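You operate a simulated robot arm through the tools that you are given. There is no shell and no other tool. Be economical: measure what you need, move in short steps, check, and stop when the job is done.

Carry out the task below with a simulated two-armed robot. There is one attempt and no reset: what you move stays moved.

JOB
Pick up the book labelled "JUN" from the right book rack with one hand, pass it to the other hand and put it on the top of the desk.

It is judged by the outcome, as a careful person would: the job done as asked, and still so three seconds after it is handed in. It fails if anything else is knocked over, pushed out of place, dropped, spilled or broken.

ROBOT AND FRAMES
Two 7-joint arms with two-finger parallel grippers on one trunk, on a base that drives. Base frame: it is fixed to the floor where the robot stands at the start and does not move with it; the origin is under the middle of the robot, x ahead of it, y to its left, z up; the surface under the hand at the start is at about z = 0.86. Lengths are in m, angles in degrees, forces in N, time in s.
The left shoulder is at the start at [0.11, 0.169, 1.475], the right one opposite. With the tool pointing down near the work surface each hand reaches from about 0.42 to 0.74 m from the robot's upright axis, wherever it stands, measured 20 degrees to its own side. Places, roughly: top of the desk [0.8, 1.8, 0.8]. Payload 1.57 kg a hand.
Tool frame (each hand has its own): the origin (TCP) lies between the finger pads and is the grasp point; the fingertips stand 0.03 m ahead of it; z points along the fingers, y is the line along which they close. The gripper opens to 0.08 m. The fingers are 0.017 m wide and 0.012 m thick; the gripper's body (0.04 by 0.082 m) begins 0.08 m behind the TCP.
Orientation is that of the tool frame in the base frame, as [roll, pitch, yaw] about the fixed x, y, z axes, in that order (R = Rz(yaw) Ry(pitch) Rx(roll)). With the fingers straight down and closing along the base's y, the tool's x points along the base's -x, its y along +y and its z along -z.

CONTROLS
- The arms move only by the tool arm_command. It takes "left_rows", "right_rows" or both (then of equal length, played together; a hand with none holds still); each is a list of rows, each an object of numbers (a shift or turn left out is 0, a gripper value left out holds the last): "dx", "dy", "dz": the shift along the tool's x, y, z in m; "rx", "ry", "rz": the turn, a rotation vector about the tool's x, y, z in degrees; "grip": the finger opening in m, from 0 to 0.08. In form: [{"dx": .., "dy": .., "dz": .., "rx": .., "ry": .., "rz": .., "grip": ..}, ...]. A call has 1 to 10 rows; each row is the pose to reach, as a shift and turn from the pose commanded when the call began, along the tool's axes at that moment. Rows are played at 5 a second. More than 0.05 m and 8.6 degrees between two rows, or a gripper value outside its range, and nothing of the call is played. Where a pose cannot be reached the arm comes as near as it can. A force on the tool above 40 N (or 10 N above the force at the start of the call, whichever is more), or a blocked arm, ends the call early, and 0.2 s more pass. Each finger travels about 0.072 m/s and halts on what it meets, pressing with about 22 N; the grip force reading is that of the motor and also rises with nothing between the fingers. The clock runs only during rows and for 0.2 s after the last one: add rows that repeat a pose to give the fingers time. The reply holds the time, the measured pose of the TCP, the force on the tool along the base axes, the opening and the grip force, in the units named above and with some noise, with the torque about the TCP (base axes, N m) and any sound that the robot's microphone picked up, and new pictures: "views" is both (left out), scene, wrist or none (wrist: the cameras of the hands that moved).
- Cameras (640 x 400 px; columns grow to the right, rows downward): "scene" is now at [0.1582, 0.0294, 1.6654]; the picture's right is [0.22, -0.98, 0.00], its down [-0.69, -0.15, -0.71] and it looks along [0.70, 0.15, -0.70] (base axes); focal length 256 px, centre (320, 200). "left" rides on the left gripper at [0.072, 0.007, -0.122] in its tool frame; the picture's right is [-0.09, 1.00, 0.00], its down [-0.84, -0.08, -0.54] and it looks along [-0.54, -0.05, 0.84] (tool axes); focal length 238 px, centre (320, 200). "right" rides on the right gripper at [0.072, -0.007, -0.122] in its tool frame; the picture's right is [0.09, 1.00, 0.00], its down [-0.84, 0.08, -0.54] and it looks along [-0.54, 0.05, 0.84] (tool axes); focal length 238 px, centre (320, 200). There is no depth. A picture from a camera that has moved, and an enlarged one, comes with that camera's place and axes in the base frame and with its lens. The place of the scene camera against the robot may be out by one fixed shift of up to 0.018 m in any direction.
- move_column(by): slides the trunk up (or, below 0, down) by that many m; the arms and the scene camera ride with it, the base frame stays. It gives what a move gives, with no picture.
- base_move(legs): drives the robot by 1 to 6 legs, each [ahead, left, turn to the left] in m, m and degrees, along the robot's own axes; the way and the turn of a leg run together, so that a leg with both is an arc; at most 1.5 m and 180 degrees a leg. The arms and the cameras ride along, it lands a little off, and it stops where it bumps. It gives what a move gives, and a new picture of the scene camera.
- turn_head(pan, tilt): turns the head with the scene camera to pan (to the left, within 86 degrees either way) and tilt (down, from -29 to 69), counted from straight ahead of the robot. It gives what a move gives, and a new picture of the scene camera.
- inspect(camera, box): a new picture of the part [left, top, right, bottom] of that camera's present view, enlarged. It takes no simulated time.
- job_done(): hands the job in; it is judged then, once.

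Work in short steps. Places have to be worked out from the pictures, the camera data and where the tool is seen: move nearer, look again, correct. Check each grasp and each placing, and mend what went wrong. You have 120 turns and 260 pictures in all, those below and enlarged ones among them. Open the grippers and draw the arms clear of the work before you hand the job in, unless the task says otherwise; then end with one line.

The tools are called after "Call:" as a command line: name --argument value ..., lists and objects as JSON in quotes. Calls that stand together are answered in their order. arm_command: Moves the arms, as the interface text tells. Its arguments: {"type":"object","properties":{"left_rows":{"type":"array","items":{"type":"object","properties":{"dx":{"type":"number"},"dy":{"type":"number"},"dz":{"type":"number"},"rx":{"type":"number"},"ry":{"type":"number"},"rz":{"type":"number"},"grip":{"type":"number"}}}},"right_rows":{"type":"array","items":{"type":"object","properties":{"dx":{"type":"number"},"dy":{"type":"number"},"dz":{"type":"number"},"rx":{"type":"number"},"ry":{"type":"number"},"rz":{"type":"number"},"grip":{"type":"number"}}}},"views":{"type":"string","enum":["both","scene","wrist","none"]}},"required":[]} The other tools are called the same way: move_column (by) slides the trunk up or down; base_move (legs) drives the base; turn_head (pan, tilt) turns the head that bears the scene camera; inspect (camera, box) takes an enlarged picture of a part of a camera's view; job_done () hands the job in.

At the start:

```text
t: 0.0
left_position: [0.6113, 0.3637, 1.2093]
left_ee_rot: [180.0, 0.0, -179.9]
left_wrist_force: [0.7, 1.0, -0.5]
left_moment: [0.0, -0.06, 0.02]
left_width: 0.0799
left_grasp_force: 0.0
right_position: [0.7034, -0.1885, 1.0791]
right_ee_rot: [179.9, -0.1, 179.9]
right_wrist_force: [-1.0, 0.1, 0.5]
right_moment: [-0.01, -0.01, 0.01]
right_width: 0.0802
right_grasp_force: 0.1
trunk travel left (down, up): [-0.789, 0.101]
robot x, y, heading: [0.0015, 0.002, 0.1]
head pan, tilt: [12.5, 44.6]
```

scene: 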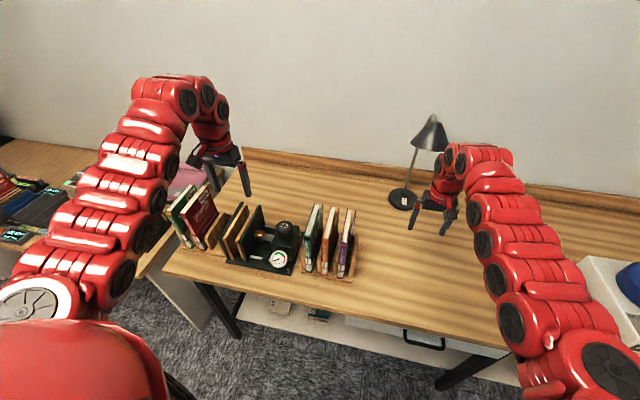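
right: 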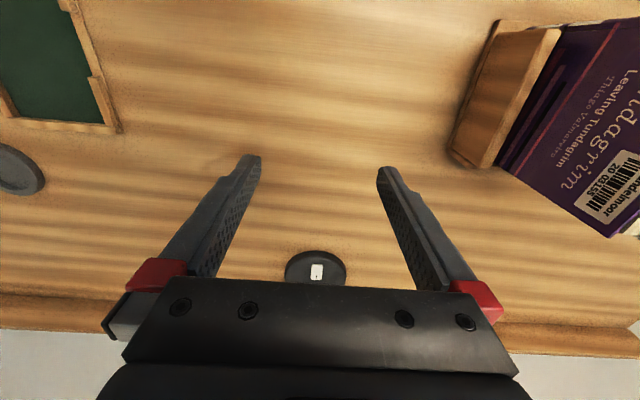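
left: 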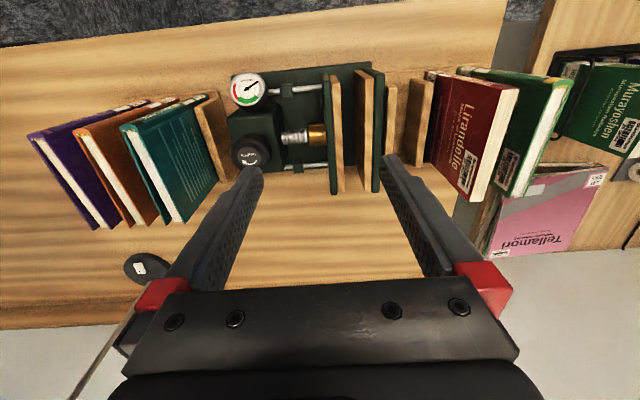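

The right rack appears to hold three books (teal, orange, purple). I'll enlarge to find the label "JUN".

Call:
inspect --camera "left" --box '[20, 70, 260, 220]'

Call:
inspect --camera "scene" --box '[220, 180, 380, 290]'

```text
2.67 times, centred on (140, 145) of left
camera zoom: at [0.5406, 0.37, 1.3323], right [0.09, 1.0, 0.0], down [0.84, -0.08, 0.54], along [0.54, -0.05, -0.84], focal length 636 px, centre (800, 347)
```

zoom: 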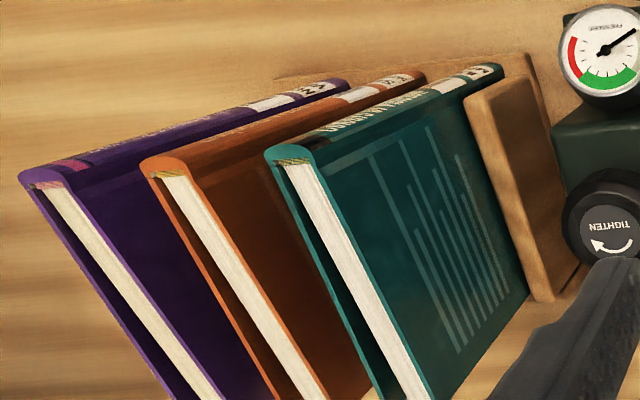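

```text
3.64 times, centred on (300, 235) of scene
camera zoom: at [0.1582, 0.0294, 1.6654], right [0.22, -0.98, 0.0], down [-0.69, -0.15, -0.71], along [0.7, 0.15, -0.7], focal length 931 px, centre (393, 73)
```

zoom: 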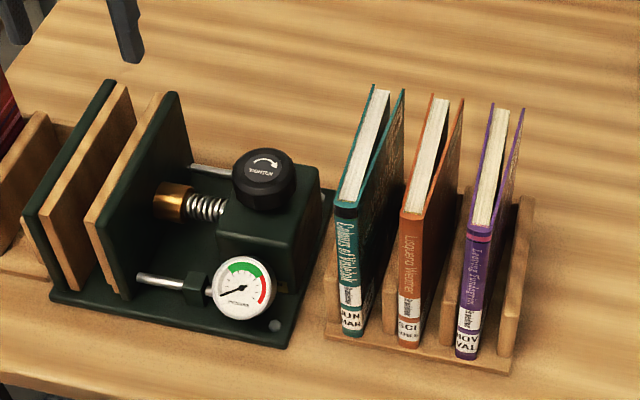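

Teal looks like "?UN". Zoom in tighter on the spine labels.

Call:
inspect --camera "scene" --box '[300, 250, 348, 280]'

Call:
turn_head --pan 65 --tilt 35

```text
13.33 times, centred on (324, 265) of scene
camera zoom: at [0.1582, 0.0294, 1.6654], right [0.22, -0.98, 0.0], down [-0.69, -0.15, -0.71], along [0.7, 0.15, -0.7], focal length 3414 px, centre (267, -667)
```

zoom: 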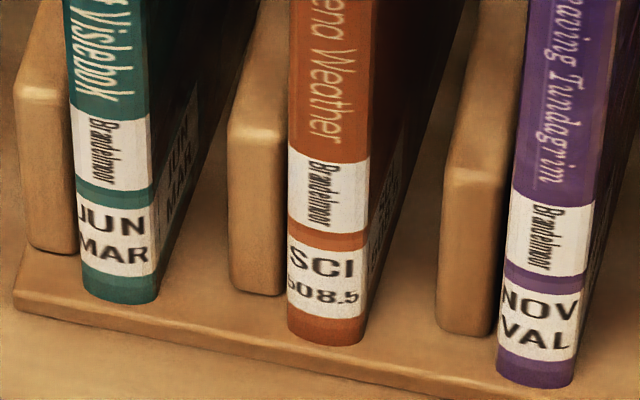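

```text
t: 1.2
left_position: [0.6118, 0.3631, 1.2095]
left_ee_rot: [179.9, 0.1, 179.9]
left_wrist_force: [-0.2, 0.1, 0.2]
left_moment: [-0.01, -0.06, 0.04]
left_width: 0.0801
left_grasp_force: 0.0
right_position: [0.7046, -0.1878, 1.0804]
right_ee_rot: [180.0, 0.0, -180.0]
right_wrist_force: [0.2, -0.1, -1.0]
right_moment: [0.01, 0.01, 0.0]
right_width: 0.0804
right_grasp_force: 0.0
trunk travel left (down, up): [-0.789, 0.101]
robot x, y, heading: [0.0001, 0.0007, -0.3]
head pan, tilt: [65.0, 35.0]
camera scene: at [0.1158, 0.0914, 1.6796], right [0.91, -0.42, 0.0], down [-0.24, -0.52, -0.82], along [0.35, 0.74, -0.57], focal length 256 px, centre (320, 200)
```

scene: 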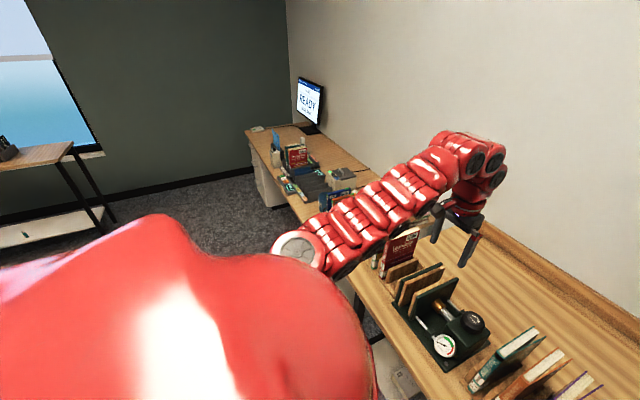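

The teal book (JUN MAR) is the target. Look at the destination desk.

Call:
inspect --camera "scene" --box '[235, 70, 435, 240]'

Call:
inspect --camera "left" --box '[440, 0, 640, 260]'

```text
2.35 times, centred on (335, 155) of scene
camera zoom: at [0.1158, 0.0914, 1.6796], right [0.91, -0.42, 0.0], down [-0.24, -0.52, -0.82], along [0.35, 0.74, -0.57], focal length 602 px, centre (285, 306)
```

zoom: 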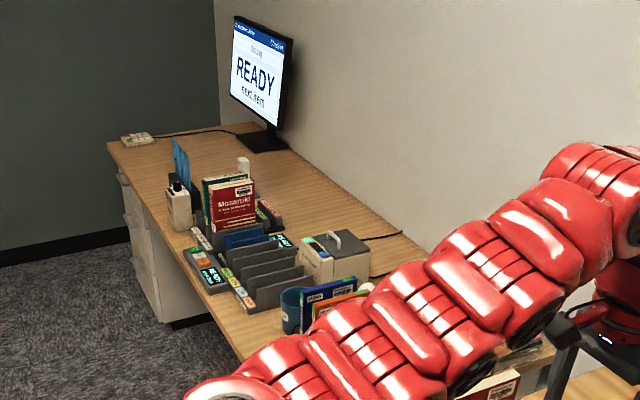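

```text
1.54 times, centred on (540, 130) of left
camera zoom: at [0.5406, 0.37, 1.3323], right [0.09, 1.0, 0.0], down [0.84, -0.08, 0.54], along [0.54, -0.05, -0.84], focal length 367 px, centre (-18, 308)
```

zoom: 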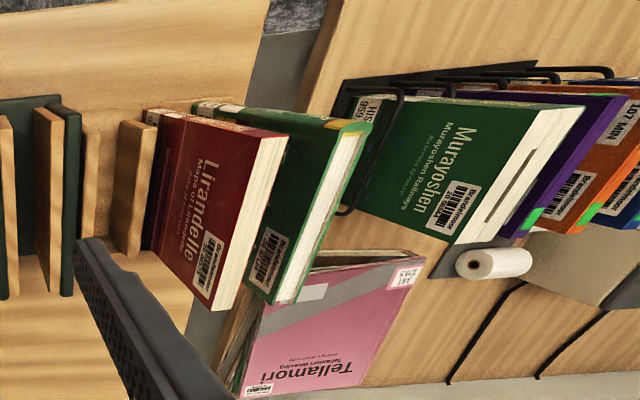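

I'll pick with the left hand (closest), hand over to the right. Estimated teal book: x 0.60–0.735, y≈0.16, top z≈1.07. Turn head back and move the left hand above it.

Call:
turn_head --pan 10 --tilt 45

Call:
arm_command --left_rows '[{"dx": -0.01, "dy": -0.045}, {"dx": -0.02, "dy": -0.09}, {"dx": -0.03, "dy": -0.135}, {"dx": -0.04, "dy": -0.18}, {"dx": -0.05, "dy": -0.203}, {"dx": -0.05, "dy": -0.203}]'

```text
t: 2.5
left_position: [0.613, 0.3631, 1.2102]
left_ee_rot: [-179.9, 0.1, 180.0]
left_wrist_force: [0.3, 0.3, 0.1]
left_moment: [0.01, 0.0, 0.03]
left_width: 0.0801
left_grasp_force: 0.0
right_position: [0.7033, -0.1878, 1.0798]
right_ee_rot: [180.0, 0.0, 180.0]
right_wrist_force: [-0.5, 0.0, 0.1]
right_moment: [0.01, 0.01, -0.03]
right_width: 0.0802
right_grasp_force: 0.0
trunk travel left (down, up): [-0.789, 0.101]
robot x, y, heading: [-0.0006, 0.0015, 0.1]
head pan, tilt: [10.0, 45.0]
camera scene: at [0.1585, 0.0259, 1.6648], right [0.17, -0.98, 0.0], down [-0.7, -0.12, -0.71], along [0.7, 0.12, -0.71], focal length 256 px, centre (320, 200)
```

scene: 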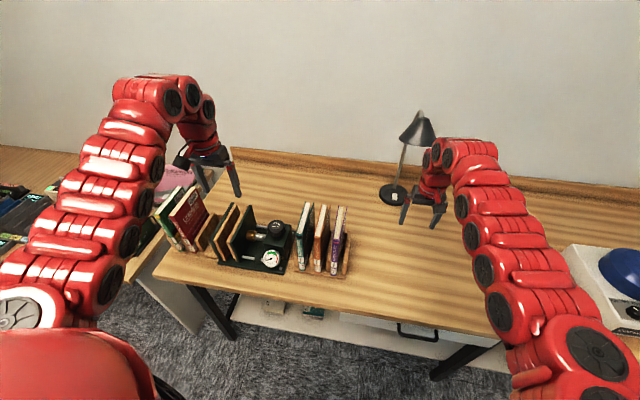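

```text
t: 3.9
left_position: [0.6599, 0.1619, 1.2112]
left_ee_rot: [-180.0, 0.1, -179.9]
left_wrist_force: [-0.1, -0.5, 0.0]
left_moment: [-0.03, -0.02, -0.03]
left_width: 0.08
left_grasp_force: 0.1
right_position: [0.7041, -0.1873, 1.0786]
right_ee_rot: [-179.9, 0.0, -179.9]
right_wrist_force: [0.4, -0.6, 0.1]
right_moment: [-0.02, -0.04, 0.0]
right_width: 0.0801
right_grasp_force: 0.0
trunk travel left (down, up): [-0.789, 0.101]
robot x, y, heading: [-0.0005, -0.0046, 0.0]
head pan, tilt: [10.0, 45.0]
camera scene: at [0.1581, 0.0266, 1.6649], right [0.17, -0.98, 0.0], down [-0.7, -0.12, -0.71], along [0.7, 0.12, -0.71], focal length 256 px, centre (320, 200)
camera left: at [0.589, 0.1678, 1.3335], right [0.09, 1.0, 0.0], down [0.84, -0.08, 0.54], along [0.54, -0.05, -0.84], focal length 238 px, centre (320, 200)
```

scene: 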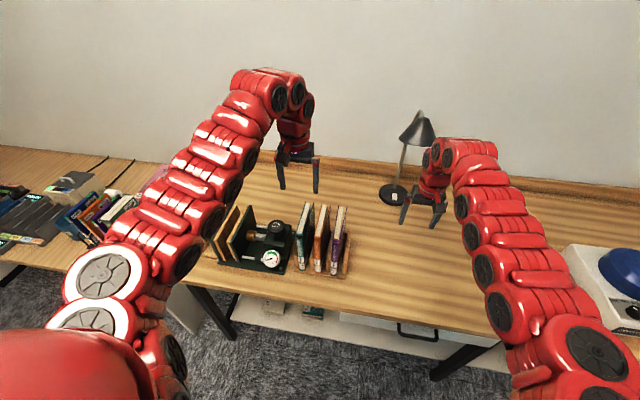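
left: 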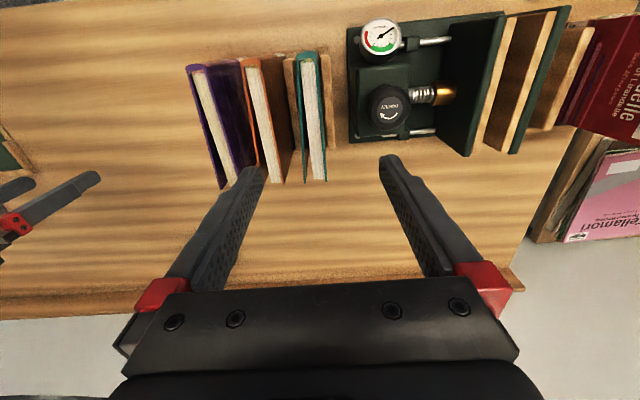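

The teal book sits slightly to -y of the hand's centre. Zoom to measure.

Call:
inspect --camera "left" --box '[230, 40, 390, 200]'

Call:
inspect --camera "scene" --box '[260, 140, 370, 280]'

```text
2.50 times, centred on (310, 120) of left
camera zoom: at [0.589, 0.1678, 1.3335], right [0.09, 1.0, 0.0], down [0.84, -0.08, 0.54], along [0.54, -0.05, -0.84], focal length 596 px, centre (345, 400)
```

zoom: 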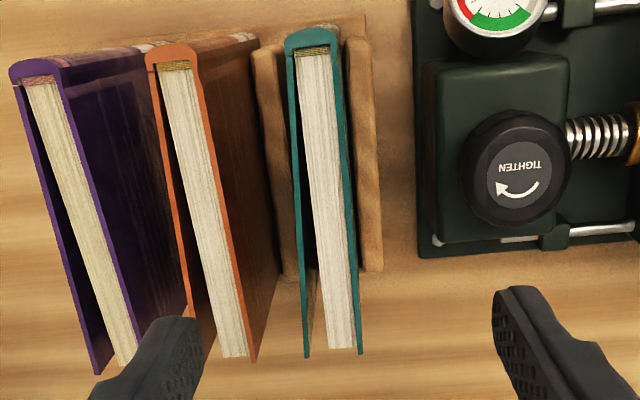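

```text
2.86 times, centred on (315, 210) of scene
camera zoom: at [0.1581, 0.0266, 1.6649], right [0.17, -0.98, 0.0], down [-0.7, -0.12, -0.71], along [0.7, 0.12, -0.71], focal length 732 px, centre (334, 171)
```

zoom: 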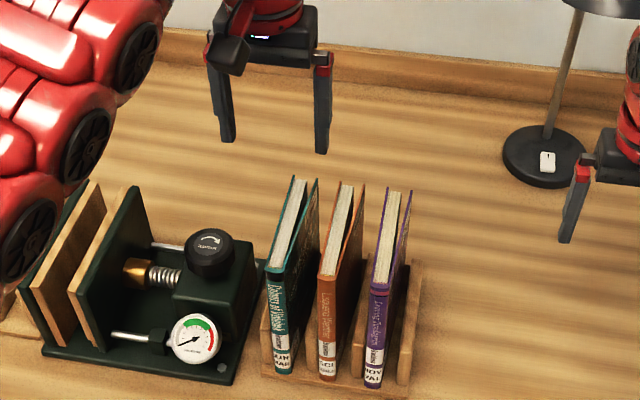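

Book centre y≈0.152, thickness ≈0.028, gap to the orange book ≈0.026. Narrow opening to 0.045, centre on y=0.152 and lower to z≈1.13 (fingertips still above book), then look.

Call:
arm_command --left_rows '[{"dx": -0.006, "dy": -0.01, "dz": 0.0, "grip": 0.045}, {"dx": -0.006, "dy": -0.01, "dz": 0.035, "grip": 0.045}, {"dx": -0.006, "dy": -0.01, "dz": 0.075, "grip": 0.045}, {"dx": -0.006, "dy": -0.01, "dz": 0.075, "grip": 0.045}]'

Call:
inspect --camera "left" --box '[220, 0, 420, 200]'

Call:
inspect --camera "scene" --box '[260, 140, 370, 280]'

```text
t: 4.8
left_position: [0.6694, 0.1498, 1.1328]
left_ee_rot: [180.0, 0.0, -180.0]
left_wrist_force: [0.3, -0.6, -0.3]
left_moment: [0.01, -0.02, 0.04]
left_width: 0.0451
left_grasp_force: 0.1
right_position: [0.7046, -0.1888, 1.0805]
right_ee_rot: [180.0, 0.0, -179.9]
right_wrist_force: [-0.9, 0.0, -0.9]
right_moment: [-0.02, 0.02, -0.01]
right_width: 0.08
right_grasp_force: 0.1
trunk travel left (down, up): [-0.789, 0.101]
robot x, y, heading: [0.0011, -0.001, 0.0]
head pan, tilt: [10.0, 45.0]
camera scene: at [0.1582, 0.0252, 1.6649], right [0.17, -0.98, 0.0], down [-0.7, -0.12, -0.71], along [0.7, 0.12, -0.71], focal length 256 px, centre (320, 200)
camera left: at [0.5971, 0.1569, 1.2561], right [0.09, 1.0, 0.0], down [0.84, -0.08, 0.54], along [0.54, -0.05, -0.84], focal length 238 px, centre (320, 200)
```

scene: 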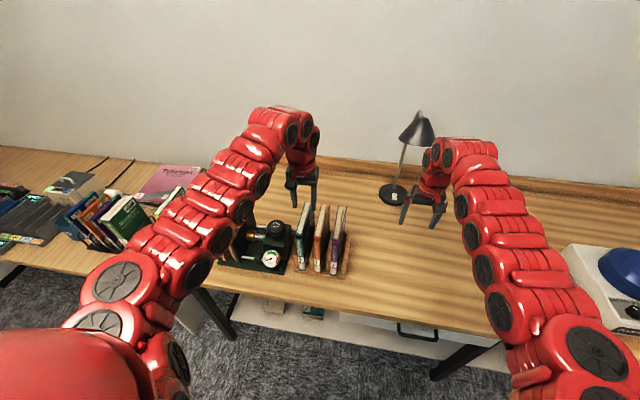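
left: 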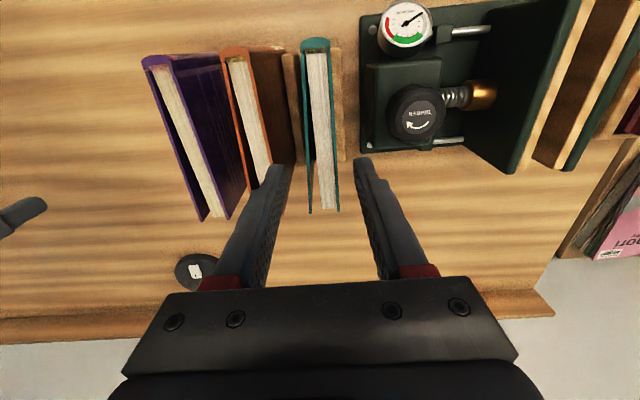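

```text
2.00 times, centred on (320, 100) of left
camera zoom: at [0.5971, 0.1569, 1.2561], right [0.09, 1.0, 0.0], down [0.84, -0.08, 0.54], along [0.54, -0.05, -0.84], focal length 477 px, centre (320, 400)
```

zoom: 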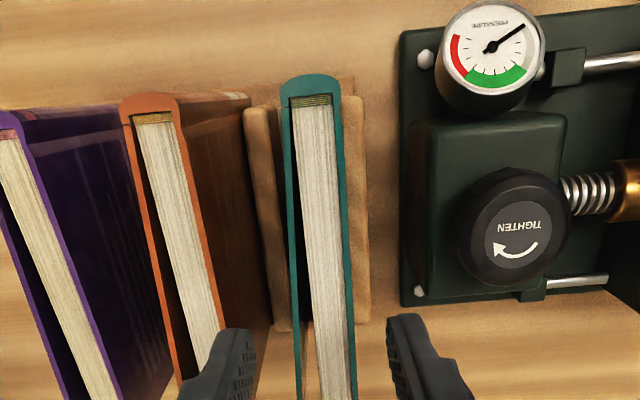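

```text
2.86 times, centred on (315, 210) of scene
camera zoom: at [0.1582, 0.0252, 1.6649], right [0.17, -0.98, 0.0], down [-0.7, -0.12, -0.71], along [0.7, 0.12, -0.71], focal length 732 px, centre (334, 171)
```

zoom: 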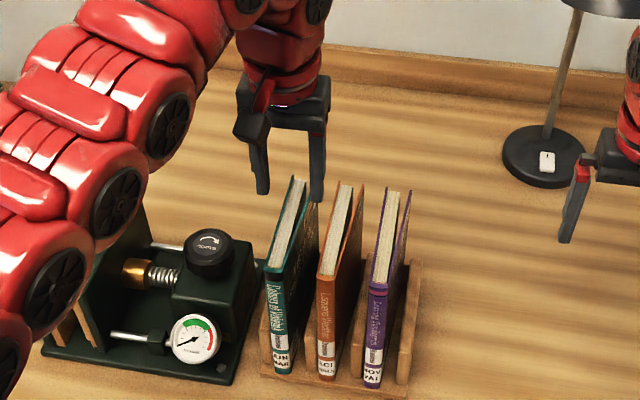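

Triangulation confirms top z≈1.07, and the book is centred between the fingers with ~3° yaw. Rotate 3° and descend to TCP z≈1.03.

Call:
arm_command --left_rows '[{"dz": 0.02, "rz": 3}, {"dz": 0.045, "rz": 3}, {"dz": 0.07, "rz": 3}, {"dz": 0.085, "rz": 3}, {"dz": 0.1, "rz": 3}, {"dz": 0.1, "rz": 3}]'

Call:
inspect --camera "scene" --box '[260, 160, 360, 280]'

```text
t: 6.2
left_position: [0.6684, 0.1494, 1.0345]
left_ee_rot: [179.9, 0.1, 177.0]
left_wrist_force: [-0.6, 0.0, -0.6]
left_moment: [-0.02, -0.01, 0.01]
left_width: 0.0448
left_grasp_force: 0.1
right_position: [0.7045, -0.1876, 1.0809]
right_ee_rot: [179.9, 0.0, -180.0]
right_wrist_force: [-1.9, -0.1, 0.4]
right_moment: [0.01, -0.01, -0.01]
right_width: 0.0801
right_grasp_force: 0.0
trunk travel left (down, up): [-0.789, 0.101]
robot x, y, heading: [-0.0041, 0.0007, 0.1]
head pan, tilt: [10.0, 45.0]
camera scene: at [0.1585, 0.0257, 1.6648], right [0.17, -0.98, 0.0], down [-0.7, -0.12, -0.71], along [0.7, 0.12, -0.71], focal length 256 px, centre (320, 200)
camera left: at [0.5969, 0.1596, 1.1571], right [0.14, 0.99, 0.0], down [0.83, -0.12, 0.54], along [0.54, -0.08, -0.84], focal length 238 px, centre (320, 200)
```

scene: 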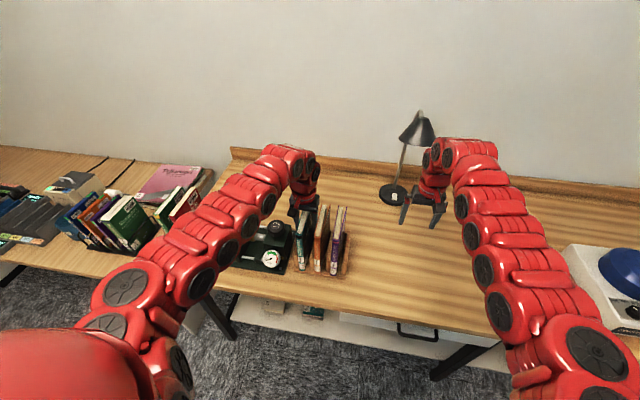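
left: 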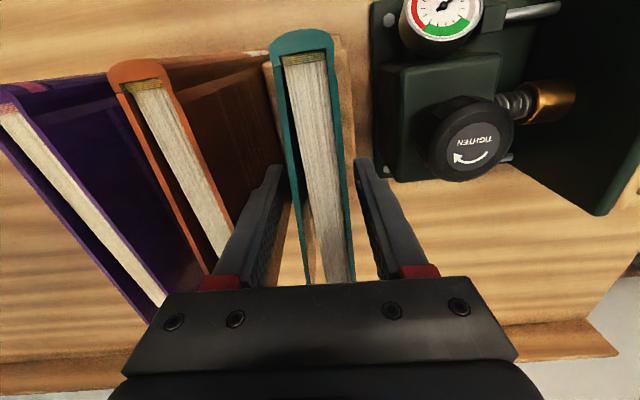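

```text
3.33 times, centred on (310, 220) of scene
camera zoom: at [0.1585, 0.0257, 1.6648], right [0.17, -0.98, 0.0], down [-0.7, -0.12, -0.71], along [0.7, 0.12, -0.71], focal length 854 px, centre (353, 133)
```

zoom: 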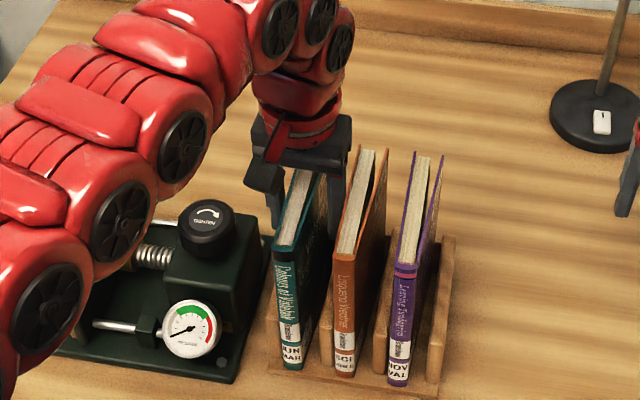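

Fingers straddle the book cleanly. Close the grip.

Call:
arm_command --left_rows '[{"dz": 0.005, "grip": 0.03}, {"dz": 0.01, "grip": 0.015}, {"dz": 0.01, "grip": 0.01}, {"dz": 0.01, "grip": 0.01}, {"dz": 0.01, "grip": 0.01}]' --views "wrist"

```text
t: 7.5
left_position: [0.6673, 0.15, 1.0267]
left_ee_rot: [180.0, 0.2, 177.0]
left_wrist_force: [7.4, 0.8, 19.2]
left_moment: [0.08, 0.11, -0.08]
left_width: 0.0195
left_grasp_force: 21.9
right_position: [0.7042, -0.1886, 1.0802]
right_ee_rot: [-180.0, 0.1, -179.9]
right_wrist_force: [0.4, 0.0, 0.8]
right_moment: [-0.02, -0.01, -0.06]
right_width: 0.0799
right_grasp_force: 0.0
trunk travel left (down, up): [-0.789, 0.101]
robot x, y, heading: [0.0011, 0.0005, -0.0]
head pan, tilt: [10.0, 45.0]
camera left: at [0.5966, 0.1603, 1.1486], right [0.14, 0.99, 0.0], down [0.83, -0.12, 0.54], along [0.54, -0.08, -0.84], focal length 238 px, centre (320, 200)
```

left: 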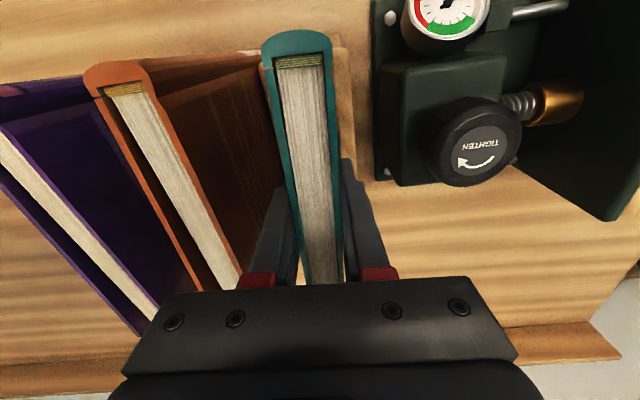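

Gripped at 0.0195 m. Lift straight up.

Call:
arm_command --left_rows '[{"dz": -0.02}, {"dz": -0.05}, {"dz": -0.09}, {"dz": -0.13}, {"dz": -0.17}, {"dz": -0.21}, {"dz": -0.25}, {"dz": -0.25}]'

```text
t: 9.2
left_position: [0.6855, 0.148, 1.2378]
left_ee_rot: [-179.9, 0.0, 177.0]
left_wrist_force: [-0.3, 0.2, -3.9]
left_moment: [0.0, -0.05, -0.03]
left_width: 0.0193
left_grasp_force: 22.3
left hand out of reach, approached as far as the arm can: row 6, 7, 8
right_position: [0.7048, -0.1881, 1.0786]
right_ee_rot: [-180.0, -0.1, -179.9]
right_wrist_force: [0.0, -0.7, 0.5]
right_moment: [-0.02, -0.01, 0.0]
right_width: 0.0801
right_grasp_force: 0.0
trunk travel left (down, up): [-0.789, 0.101]
robot x, y, heading: [-0.0017, 0.001, -0.1]
head pan, tilt: [10.0, 45.0]
camera scene: at [0.159, 0.0259, 1.6648], right [0.17, -0.98, 0.0], down [-0.7, -0.12, -0.71], along [0.7, 0.12, -0.71], focal length 256 px, centre (320, 200)
camera left: at [0.6146, 0.16, 1.3601], right [0.14, 0.99, 0.0], down [0.83, -0.12, 0.54], along [0.54, -0.08, -0.84], focal length 238 px, centre (320, 200)
```

scene: 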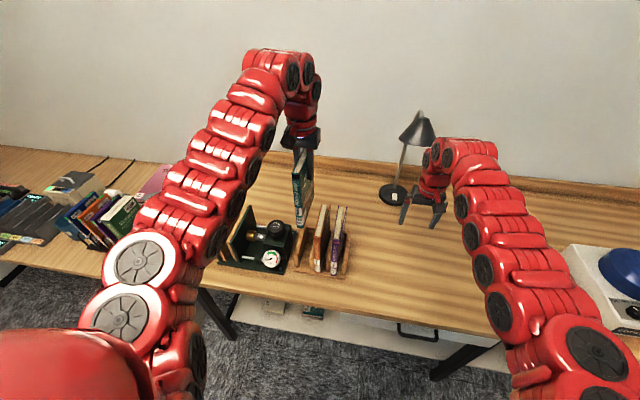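
left: 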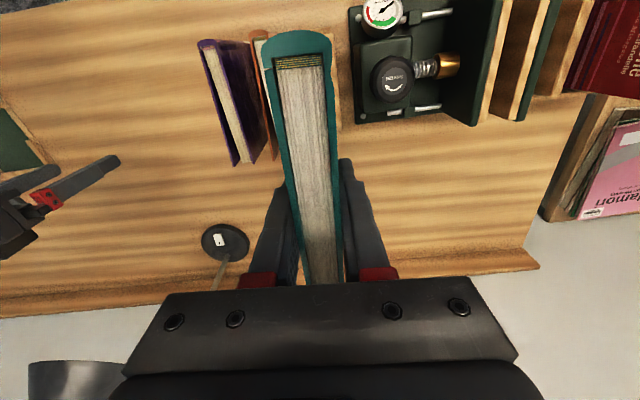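

Book lifted clear. Raise the trunk and back away from the table for the handover.

Call:
move_column --by 0.08

Call:
base_move --legs '[[-0.5, 0, 0]]'

```text
t: 10.4
left_position: [0.6872, 0.1488, 1.3167]
left_ee_rot: [-180.0, -0.1, 177.0]
left_wrist_force: [-0.5, 0.9, -4.3]
left_moment: [0.05, -0.02, -0.01]
left_width: 0.0195
left_grasp_force: 22.3
right_position: [0.7058, -0.1879, 1.1588]
right_ee_rot: [-180.0, 0.0, 180.0]
right_wrist_force: [0.5, 0.0, 0.8]
right_moment: [-0.03, 0.0, 0.0]
right_width: 0.08
right_grasp_force: 0.0
trunk travel left (down, up): [-0.869, 0.021]
robot x, y, heading: [-0.0015, 0.0024, -0.2]
head pan, tilt: [10.0, 45.0]
```

```text
t: 13.4
left_position: [0.1764, 0.1501, 1.3173]
left_ee_rot: [179.9, -0.1, 177.3]
left_wrist_force: [0.7, 0.3, -3.1]
left_moment: [0.02, -0.02, 0.01]
left_width: 0.0197
left_grasp_force: 22.2
right_position: [0.1967, -0.1868, 1.1587]
right_ee_rot: [-180.0, -0.1, -179.8]
right_wrist_force: [0.6, 0.5, 0.2]
right_moment: [-0.02, -0.04, -0.02]
right_width: 0.0797
right_grasp_force: 0.0
trunk travel left (down, up): [-0.869, 0.021]
robot x, y, heading: [-0.508, 0.0016, 0.1]
head pan, tilt: [10.0, 45.0]
camera scene: at [-0.3482, 0.025, 1.7445], right [0.18, -0.98, 0.0], down [-0.7, -0.13, -0.71], along [0.69, 0.13, -0.71], focal length 256 px, centre (320, 200)
```

scene: 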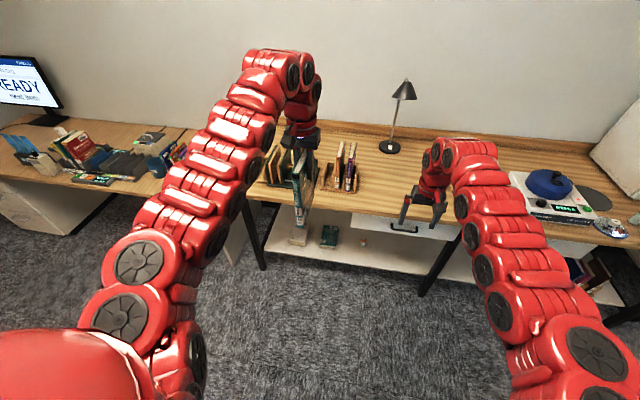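

Plan: right hand turned to point forward, grasping the spine below the left hand's grip. First pitch the right tool toward horizontal while drawing it back.

Call:
arm_command --right_rows '[{"ry": -8, "dx": 0.015}, {"ry": -16, "dx": 0.03}, {"ry": -24, "dx": 0.045}, {"ry": -32, "dx": 0.06}, {"ry": -40, "dx": 0.075}, {"ry": -48, "dx": 0.09}, {"ry": -56, "dx": 0.105}, {"ry": -64, "dx": 0.12}, {"ry": -72, "dx": 0.135}, {"ry": -80, "dx": 0.15}]'

```text
t: 15.6
left_position: [0.175, 0.1513, 1.3184]
left_ee_rot: [-180.0, 0.1, 177.2]
left_wrist_force: [-0.2, 0.4, -3.2]
left_moment: [-0.04, -0.02, 0.03]
left_width: 0.0192
left_grasp_force: 21.7
right_position: [0.0471, -0.1759, 1.1559]
right_ee_rot: [-179.8, 80.2, -179.5]
right_wrist_force: [0.1, -0.5, -0.5]
right_moment: [0.0, -0.01, -0.03]
right_width: 0.0802
right_grasp_force: 0.1
right hand out of reach, approached as far as the arm can: row 2, 3, 7, 8, 9, 10
trunk travel left (down, up): [-0.869, 0.021]
robot x, y, heading: [-0.5104, -0.0044, 0.1]
head pan, tilt: [10.0, 45.0]
camera scene: at [-0.3515, 0.0257, 1.745], right [0.18, -0.98, 0.0], down [-0.7, -0.13, -0.71], along [0.7, 0.13, -0.71], focal length 256 px, centre (320, 200)
camera right: at [-0.0851, -0.1836, 1.1062], right [-0.02, 1.0, -0.09], down [-0.39, 0.08, 0.92], along [0.92, 0.06, 0.39], focal length 238 px, centre (320, 200)
```

scene: 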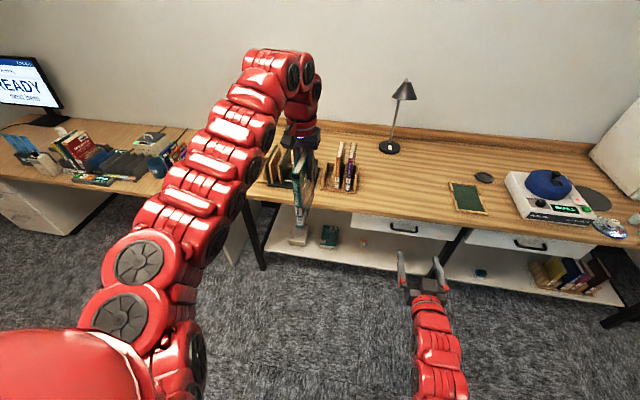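
right: 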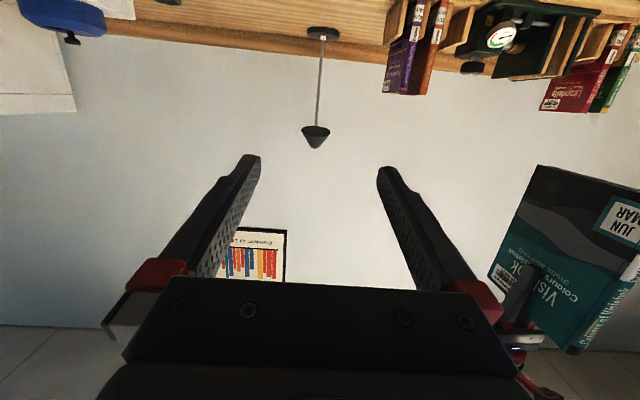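

Right hand points nearly forward. Bring the left hand with the book toward the centre and slightly down.

Call:
arm_command --left_rows '[{"dy": -0.04, "dz": 0.016}, {"dy": -0.08, "dz": 0.032}, {"dy": -0.12, "dz": 0.048}, {"dy": -0.16, "dz": 0.065}, {"dy": -0.16, "dz": 0.065}]'

```text
t: 16.8
left_position: [0.1651, -0.0081, 1.2546]
left_ee_rot: [-179.9, 0.0, 177.3]
left_wrist_force: [-0.4, 0.2, -3.6]
left_moment: [-0.02, -0.04, 0.0]
left_width: 0.0193
left_grasp_force: 22.4
right_position: [0.0494, -0.1762, 1.1546]
right_ee_rot: [-179.5, 80.1, -179.2]
right_wrist_force: [-0.1, 0.2, -0.4]
right_moment: [0.01, 0.0, -0.06]
right_width: 0.0797
right_grasp_force: 0.0
trunk travel left (down, up): [-0.869, 0.021]
robot x, y, heading: [-0.5101, 0.0018, 0.3]
head pan, tilt: [10.0, 45.0]
camera scene: at [-0.3502, 0.027, 1.7448], right [0.18, -0.98, 0.0], down [-0.7, -0.13, -0.71], along [0.7, 0.12, -0.71], focal length 256 px, centre (320, 200)
camera left: at [0.0948, 0.0015, 1.3769], right [0.14, 0.99, 0.0], down [0.83, -0.12, 0.54], along [0.54, -0.08, -0.84], focal length 238 px, centre (320, 200)
```

scene: 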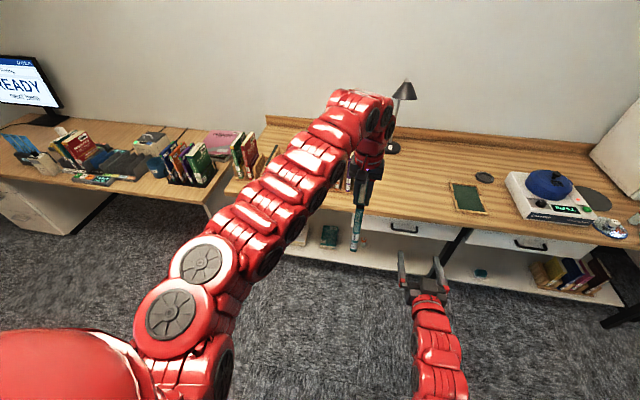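
left: 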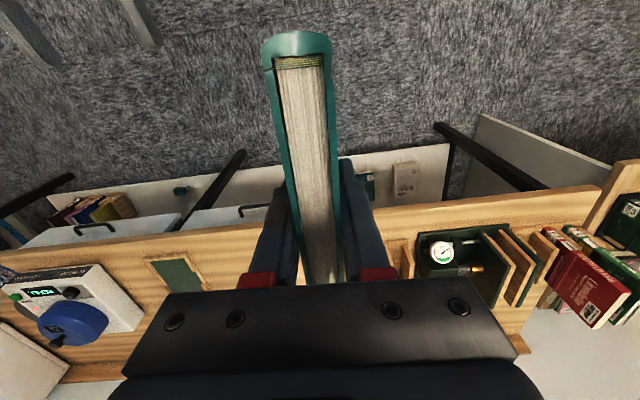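

Back the right hand off slightly and move it laterally in line with the spine (y≈0).

Call:
arm_command --right_rows '[{"dz": -0.035, "dy": 0.01}, {"dz": -0.035, "dy": 0.05, "rx": 1}, {"dz": -0.035, "dy": 0.09, "rx": 2}, {"dz": -0.035, "dy": 0.13, "rx": 3}, {"dz": -0.035, "dy": 0.174, "rx": 3}, {"dz": -0.035, "dy": 0.174, "rx": 3}]'

```text
t: 18.2
left_position: [0.1671, -0.0112, 1.2553]
left_ee_rot: [-179.9, 0.0, 177.2]
left_wrist_force: [-0.9, -0.1, -2.9]
left_moment: [0.03, -0.03, 0.01]
left_width: 0.0194
left_grasp_force: 21.6
right_position: [0.011, -0.0039, 1.1609]
right_ee_rot: [-177.5, 80.1, 179.7]
right_wrist_force: [0.0, -0.1, 0.1]
right_moment: [-0.02, 0.0, 0.0]
right_width: 0.0802
right_grasp_force: 0.1
right hand out of reach, approached as far as the arm can: row 1, 2, 3
trunk travel left (down, up): [-0.869, 0.021]
robot x, y, heading: [-0.5077, -0.0022, 0.4]
head pan, tilt: [10.0, 45.0]
camera scene: at [-0.3499, 0.0239, 1.7448], right [0.18, -0.98, 0.0], down [-0.7, -0.12, -0.71], along [0.7, 0.13, -0.71], focal length 256 px, centre (320, 200)
camera right: at [-0.1214, -0.0046, 1.1124], right [0.03, 0.99, -0.1], down [-0.38, 0.1, 0.92], along [0.92, 0.01, 0.38], focal length 238 px, centre (320, 200)
```

scene: 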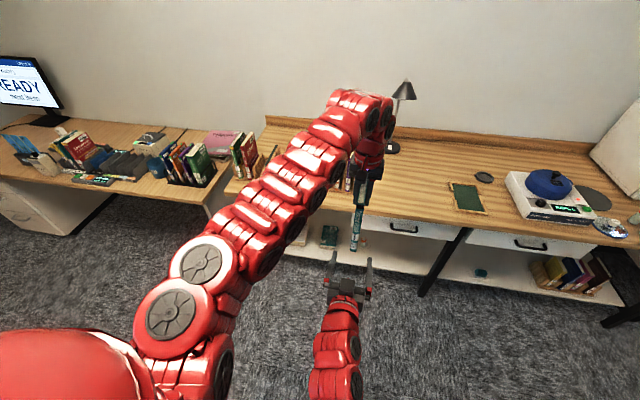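
right: 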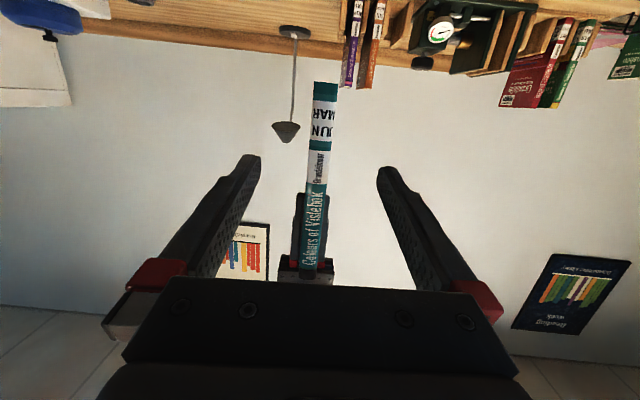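

Spine well centred between fingers. Advance ~0.115 m to straddle the spine.

Call:
arm_command --right_rows '[{"dz": 0.03, "grip": 0.06}, {"dz": 0.06}, {"dz": 0.09}, {"dz": 0.112}, {"dz": 0.112}]'

```text
t: 19.4
left_position: [0.1646, -0.0106, 1.2537]
left_ee_rot: [180.0, 0.0, 177.2]
left_wrist_force: [-0.4, -0.6, -3.3]
left_moment: [0.04, -0.05, 0.01]
left_width: 0.0193
left_grasp_force: 22.3
right_position: [0.1245, -0.0085, 1.1395]
right_ee_rot: [-177.0, 80.0, -179.7]
right_wrist_force: [1.3, 0.6, 0.1]
right_moment: [0.03, -0.02, -0.02]
right_width: 0.0599
right_grasp_force: 0.1
trunk travel left (down, up): [-0.869, 0.021]
robot x, y, heading: [-0.5057, -0.0011, 0.2]
head pan, tilt: [10.0, 45.0]
camera scene: at [-0.3509, 0.0252, 1.7449], right [0.18, -0.98, 0.0], down [-0.7, -0.13, -0.71], along [0.7, 0.13, -0.71], focal length 256 px, centre (320, 200)
camera right: at [-0.0088, -0.009, 1.0917], right [0.03, 0.99, -0.1], down [-0.38, 0.1, 0.92], along [0.92, 0.01, 0.39], focal length 238 px, centre (320, 200)
```

scene: 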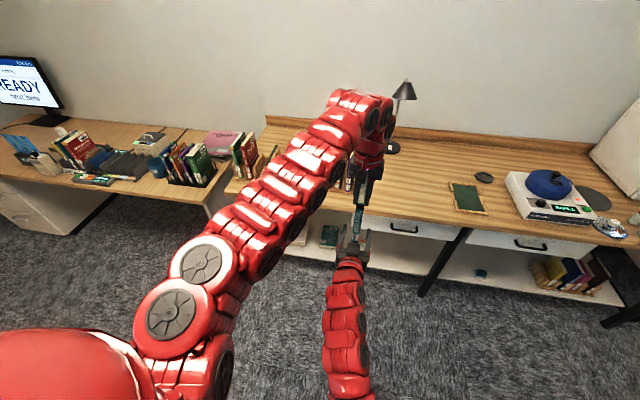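
right: 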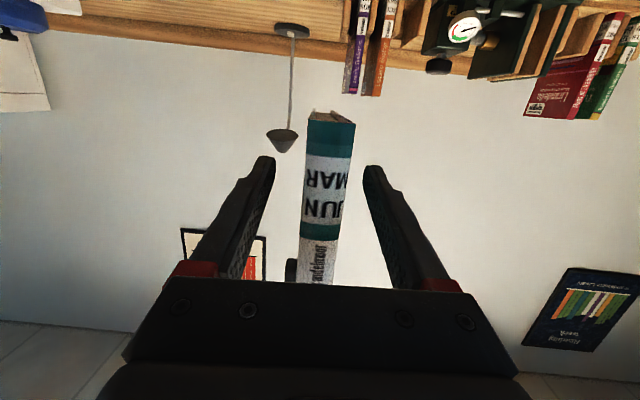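

Spine is between the fingers; close the right gripper.

Call:
arm_command --right_rows '[{"grip": 0.04}, {"grip": 0.02}, {"grip": 0.01}, {"grip": 0.01}, {"grip": 0.01}]'

```text
t: 20.6
left_position: [0.1645, -0.0099, 1.2541]
left_ee_rot: [179.9, 0.0, 177.2]
left_wrist_force: [0.0, -0.5, -3.7]
left_moment: [-0.4, 0.16, 0.07]
left_width: 0.0191
left_grasp_force: 21.3
right_position: [0.1246, -0.0075, 1.141]
right_ee_rot: [-176.9, 80.0, -179.7]
right_wrist_force: [1.0, 1.2, 0.3]
right_moment: [0.35, -0.09, -0.02]
right_width: 0.0198
right_grasp_force: 21.7
trunk travel left (down, up): [-0.869, 0.021]
robot x, y, heading: [-0.505, 0.003, 0.3]
head pan, tilt: [10.0, 45.0]
camera scene: at [-0.3503, 0.0254, 1.7448], right [0.18, -0.98, 0.0], down [-0.7, -0.13, -0.71], along [0.7, 0.13, -0.71], focal length 256 px, centre (320, 200)
camera right: at [-0.0086, -0.0087, 1.0916], right [0.03, 0.99, -0.1], down [-0.38, 0.1, 0.92], along [0.92, 0.01, 0.38], focal length 238 px, centre (320, 200)
```

scene: 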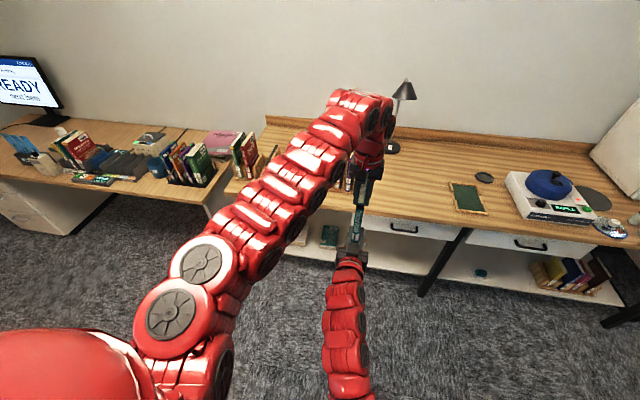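
right: 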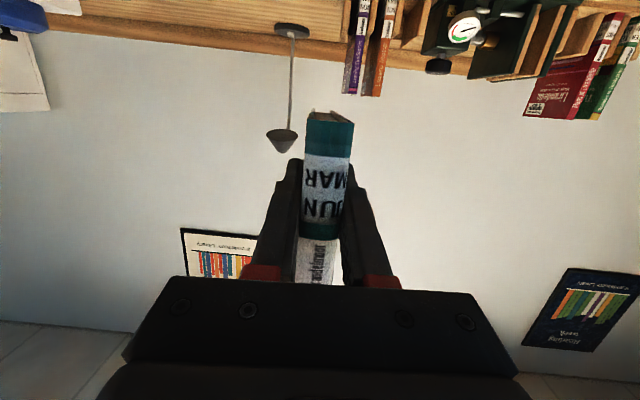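

Both hands hold. Release the left hand, then raise it.

Call:
arm_command --left_rows '[{"grip": 0.03}, {"grip": 0.05}, {"grip": 0.06}, {"grip": 0.06}]' --views "wrist"

Call:
arm_command --left_rows '[{"dz": -0.03}, {"dz": -0.06, "dy": 0.0}, {"dz": -0.08, "dy": 0.02}, {"dz": -0.085, "dy": 0.06}, {"dz": -0.085, "dy": 0.1}, {"dz": -0.085, "dy": 0.14}, {"dz": -0.085, "dy": 0.18}, {"dz": -0.085, "dy": 0.22}, {"dz": -0.085, "dy": 0.26}]'

```text
t: 21.6
left_position: [0.1659, -0.01, 1.2534]
left_ee_rot: [180.0, 0.0, 177.2]
left_wrist_force: [0.5, 0.2, 0.7]
left_moment: [-0.02, 0.0, 0.0]
left_width: 0.0599
left_grasp_force: 0.1
right_position: [0.1248, -0.0088, 1.1398]
right_ee_rot: [-176.9, 80.0, -179.5]
right_wrist_force: [1.0, 0.4, 0.0]
right_moment: [-0.01, 0.14, 0.02]
right_width: 0.0195
right_grasp_force: 22.1
trunk travel left (down, up): [-0.869, 0.021]
robot x, y, heading: [-0.5078, -0.0015, -0.0]
head pan, tilt: [10.0, 45.0]
camera left: at [0.0948, 0.0006, 1.3769], right [0.14, 0.99, 0.0], down [0.83, -0.12, 0.54], along [0.54, -0.08, -0.84], focal length 238 px, centre (320, 200)
```

left: 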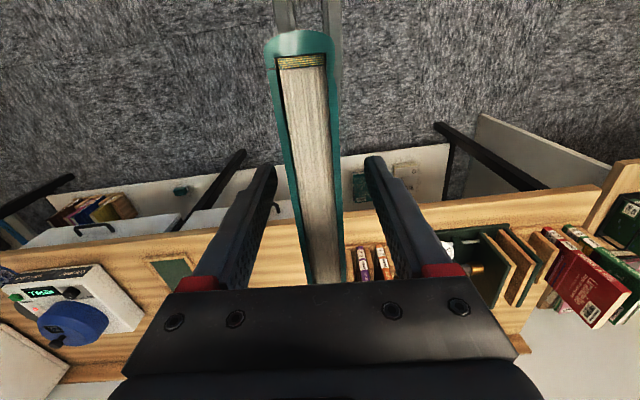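

```text
t: 23.6
left_position: [0.1864, 0.2543, 1.3261]
left_ee_rot: [-179.8, 0.1, 177.2]
left_wrist_force: [0.0, 0.4, 0.3]
left_moment: [-0.04, 0.01, -0.03]
left_width: 0.0597
left_grasp_force: 0.0
left hand out of reach, approached as far as the arm can: row 3, 4, 5, 6, 7, 8, 9
right_position: [0.1247, -0.0076, 1.1396]
right_ee_rot: [-176.6, 80.1, -179.5]
right_wrist_force: [0.2, -0.1, -0.3]
right_moment: [0.01, 0.15, -0.03]
right_width: 0.0195
right_grasp_force: 21.7
trunk travel left (down, up): [-0.869, 0.021]
robot x, y, heading: [-0.5123, -0.0034, 0.3]
head pan, tilt: [10.0, 45.0]
camera scene: at [-0.3501, 0.0269, 1.7447], right [0.18, -0.98, 0.0], down [-0.7, -0.13, -0.71], along [0.7, 0.12, -0.71], focal length 256 px, centre (320, 200)
camera left: at [0.1151, 0.2649, 1.4481], right [0.14, 0.99, 0.0], down [0.83, -0.12, 0.54], along [0.54, -0.08, -0.84], focal length 238 px, centre (320, 200)
```

scene: 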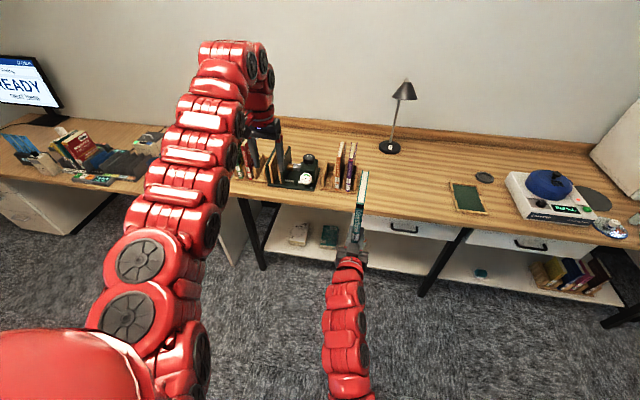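
left: 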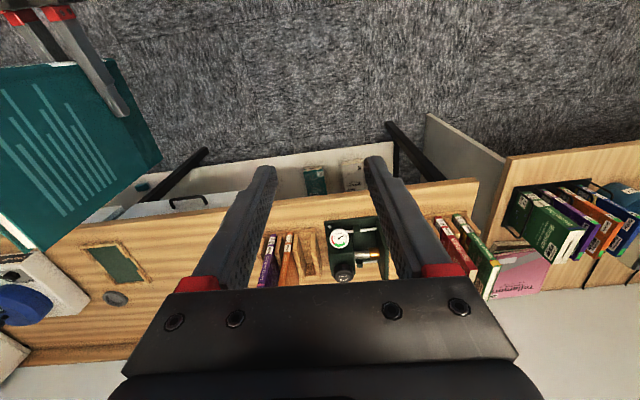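

Handover succeeded. Drive left alongside toward the other desk and look.

Call:
base_move --legs '[[0, 1.4, 0]]'

Call:
turn_head --pan 20 --tilt 35

```text
t: 24.3
left_position: [0.1862, 0.2544, 1.3261]
left_ee_rot: [180.0, 0.0, 177.2]
left_wrist_force: [0.0, -0.2, 0.2]
left_moment: [0.04, 0.01, 0.0]
left_width: 0.0602
left_grasp_force: 0.2
right_position: [0.1241, -0.0074, 1.1398]
right_ee_rot: [-176.8, 79.8, -179.5]
right_wrist_force: [0.5, -0.1, -0.2]
right_moment: [0.02, 0.14, 0.0]
right_width: 0.0199
right_grasp_force: 22.1
trunk travel left (down, up): [-0.869, 0.021]
robot x, y, heading: [-0.5091, -0.0024, 0.3]
head pan, tilt: [10.0, 45.0]
stopped in leg 1: the robot was blocked; the commanded pose is now the measured one
camera scene: at [-0.3499, 0.0256, 1.7448], right [0.18, -0.98, 0.0], down [-0.7, -0.13, -0.71], along [0.7, 0.13, -0.71], focal length 256 px, centre (320, 200)
```

scene: 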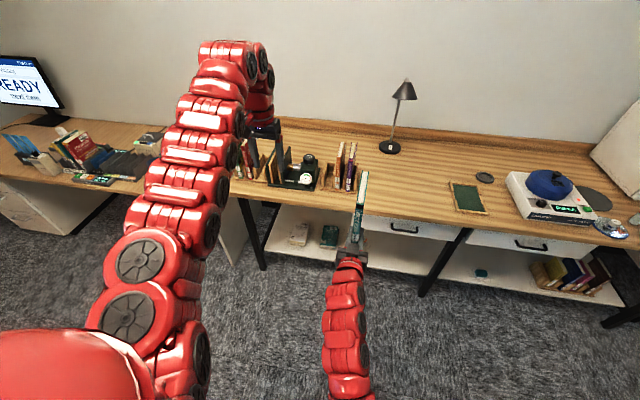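

```text
t: 25.0
left_position: [0.186, 0.2539, 1.3262]
left_ee_rot: [-179.9, 0.1, 177.2]
left_wrist_force: [0.2, -0.1, 0.2]
left_moment: [0.02, 0.01, -0.02]
left_width: 0.0601
left_grasp_force: 0.0
right_position: [0.1235, -0.0073, 1.1397]
right_ee_rot: [-176.8, 79.9, -179.6]
right_wrist_force: [-0.5, -0.3, -0.5]
right_moment: [0.03, 0.09, 0.02]
right_width: 0.0198
right_grasp_force: 21.4
trunk travel left (down, up): [-0.869, 0.021]
robot x, y, heading: [-0.514, 0.0008, 0.4]
head pan, tilt: [20.0, 35.0]
camera scene: at [-0.3473, 0.0417, 1.7595], right [0.35, -0.94, 0.0], down [-0.54, -0.2, -0.82], along [0.77, 0.28, -0.57], focal length 256 px, centre (320, 200)
```

scene: 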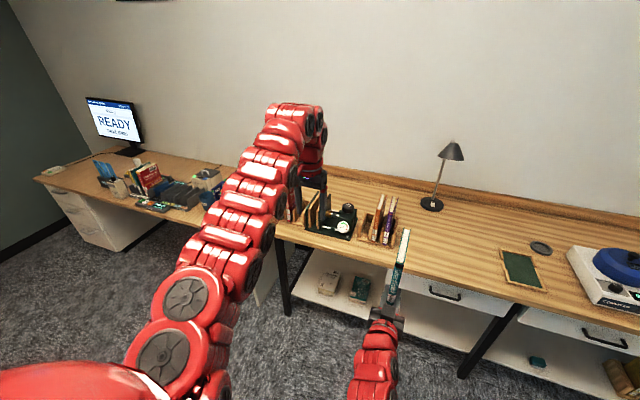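

Blocked on the left at once. Look left to see what's there.

Call:
turn_head --pan 86 --tilt 45

Call:
turn_head --pan -60 --tilt 45

```text
t: 26.4
left_position: [0.1848, 0.2542, 1.3252]
left_ee_rot: [-179.9, 0.1, 177.2]
left_wrist_force: [-0.5, -0.4, 0.6]
left_moment: [0.0, 0.02, 0.02]
left_width: 0.06
left_grasp_force: 0.0
right_position: [0.1236, -0.007, 1.1394]
right_ee_rot: [-176.8, 80.0, -179.5]
right_wrist_force: [0.7, -0.2, 0.0]
right_moment: [0.0, 0.11, 0.02]
right_width: 0.0198
right_grasp_force: 21.7
trunk travel left (down, up): [-0.869, 0.021]
robot x, y, heading: [-0.509, 0.0026, 0.3]
head pan, tilt: [85.9, 45.0]
camera scene: at [-0.4245, 0.0925, 1.7448], right [1.0, -0.07, 0.0], down [-0.05, -0.71, -0.71], along [0.05, 0.71, -0.71], focal length 256 px, centre (320, 200)
```

scene: 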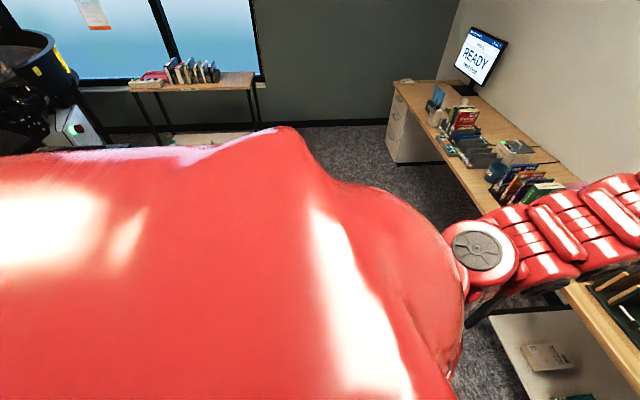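

```text
t: 28.7
left_position: [0.1869, 0.254, 1.3251]
left_ee_rot: [179.8, 0.1, 177.2]
left_wrist_force: [0.8, 0.4, -0.3]
left_moment: [-0.01, -0.01, -0.02]
left_width: 0.06
left_grasp_force: 0.1
right_position: [0.124, -0.0072, 1.1396]
right_ee_rot: [-176.8, 80.0, -179.5]
right_wrist_force: [-0.1, -0.7, 0.4]
right_moment: [0.0, 0.09, 0.01]
right_width: 0.0195
right_grasp_force: 22.3
trunk travel left (down, up): [-0.869, 0.021]
robot x, y, heading: [-0.507, -0.0023, 0.5]
head pan, tilt: [-60.0, 45.0]
camera scene: at [-0.3889, -0.0589, 1.7448], right [-0.86, -0.5, 0.0], down [-0.36, 0.61, -0.71], along [0.36, -0.61, -0.71], focal length 256 px, centre (320, 200)
```

scene: 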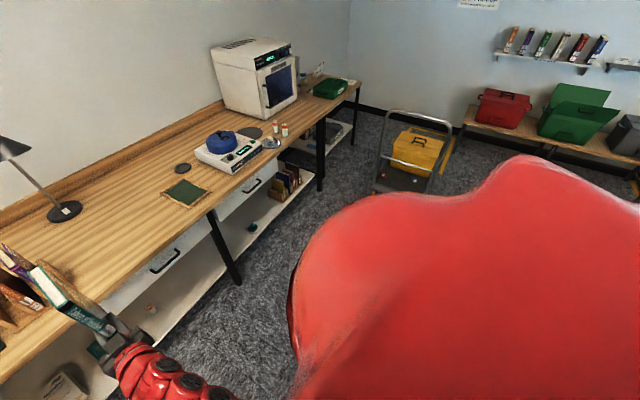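

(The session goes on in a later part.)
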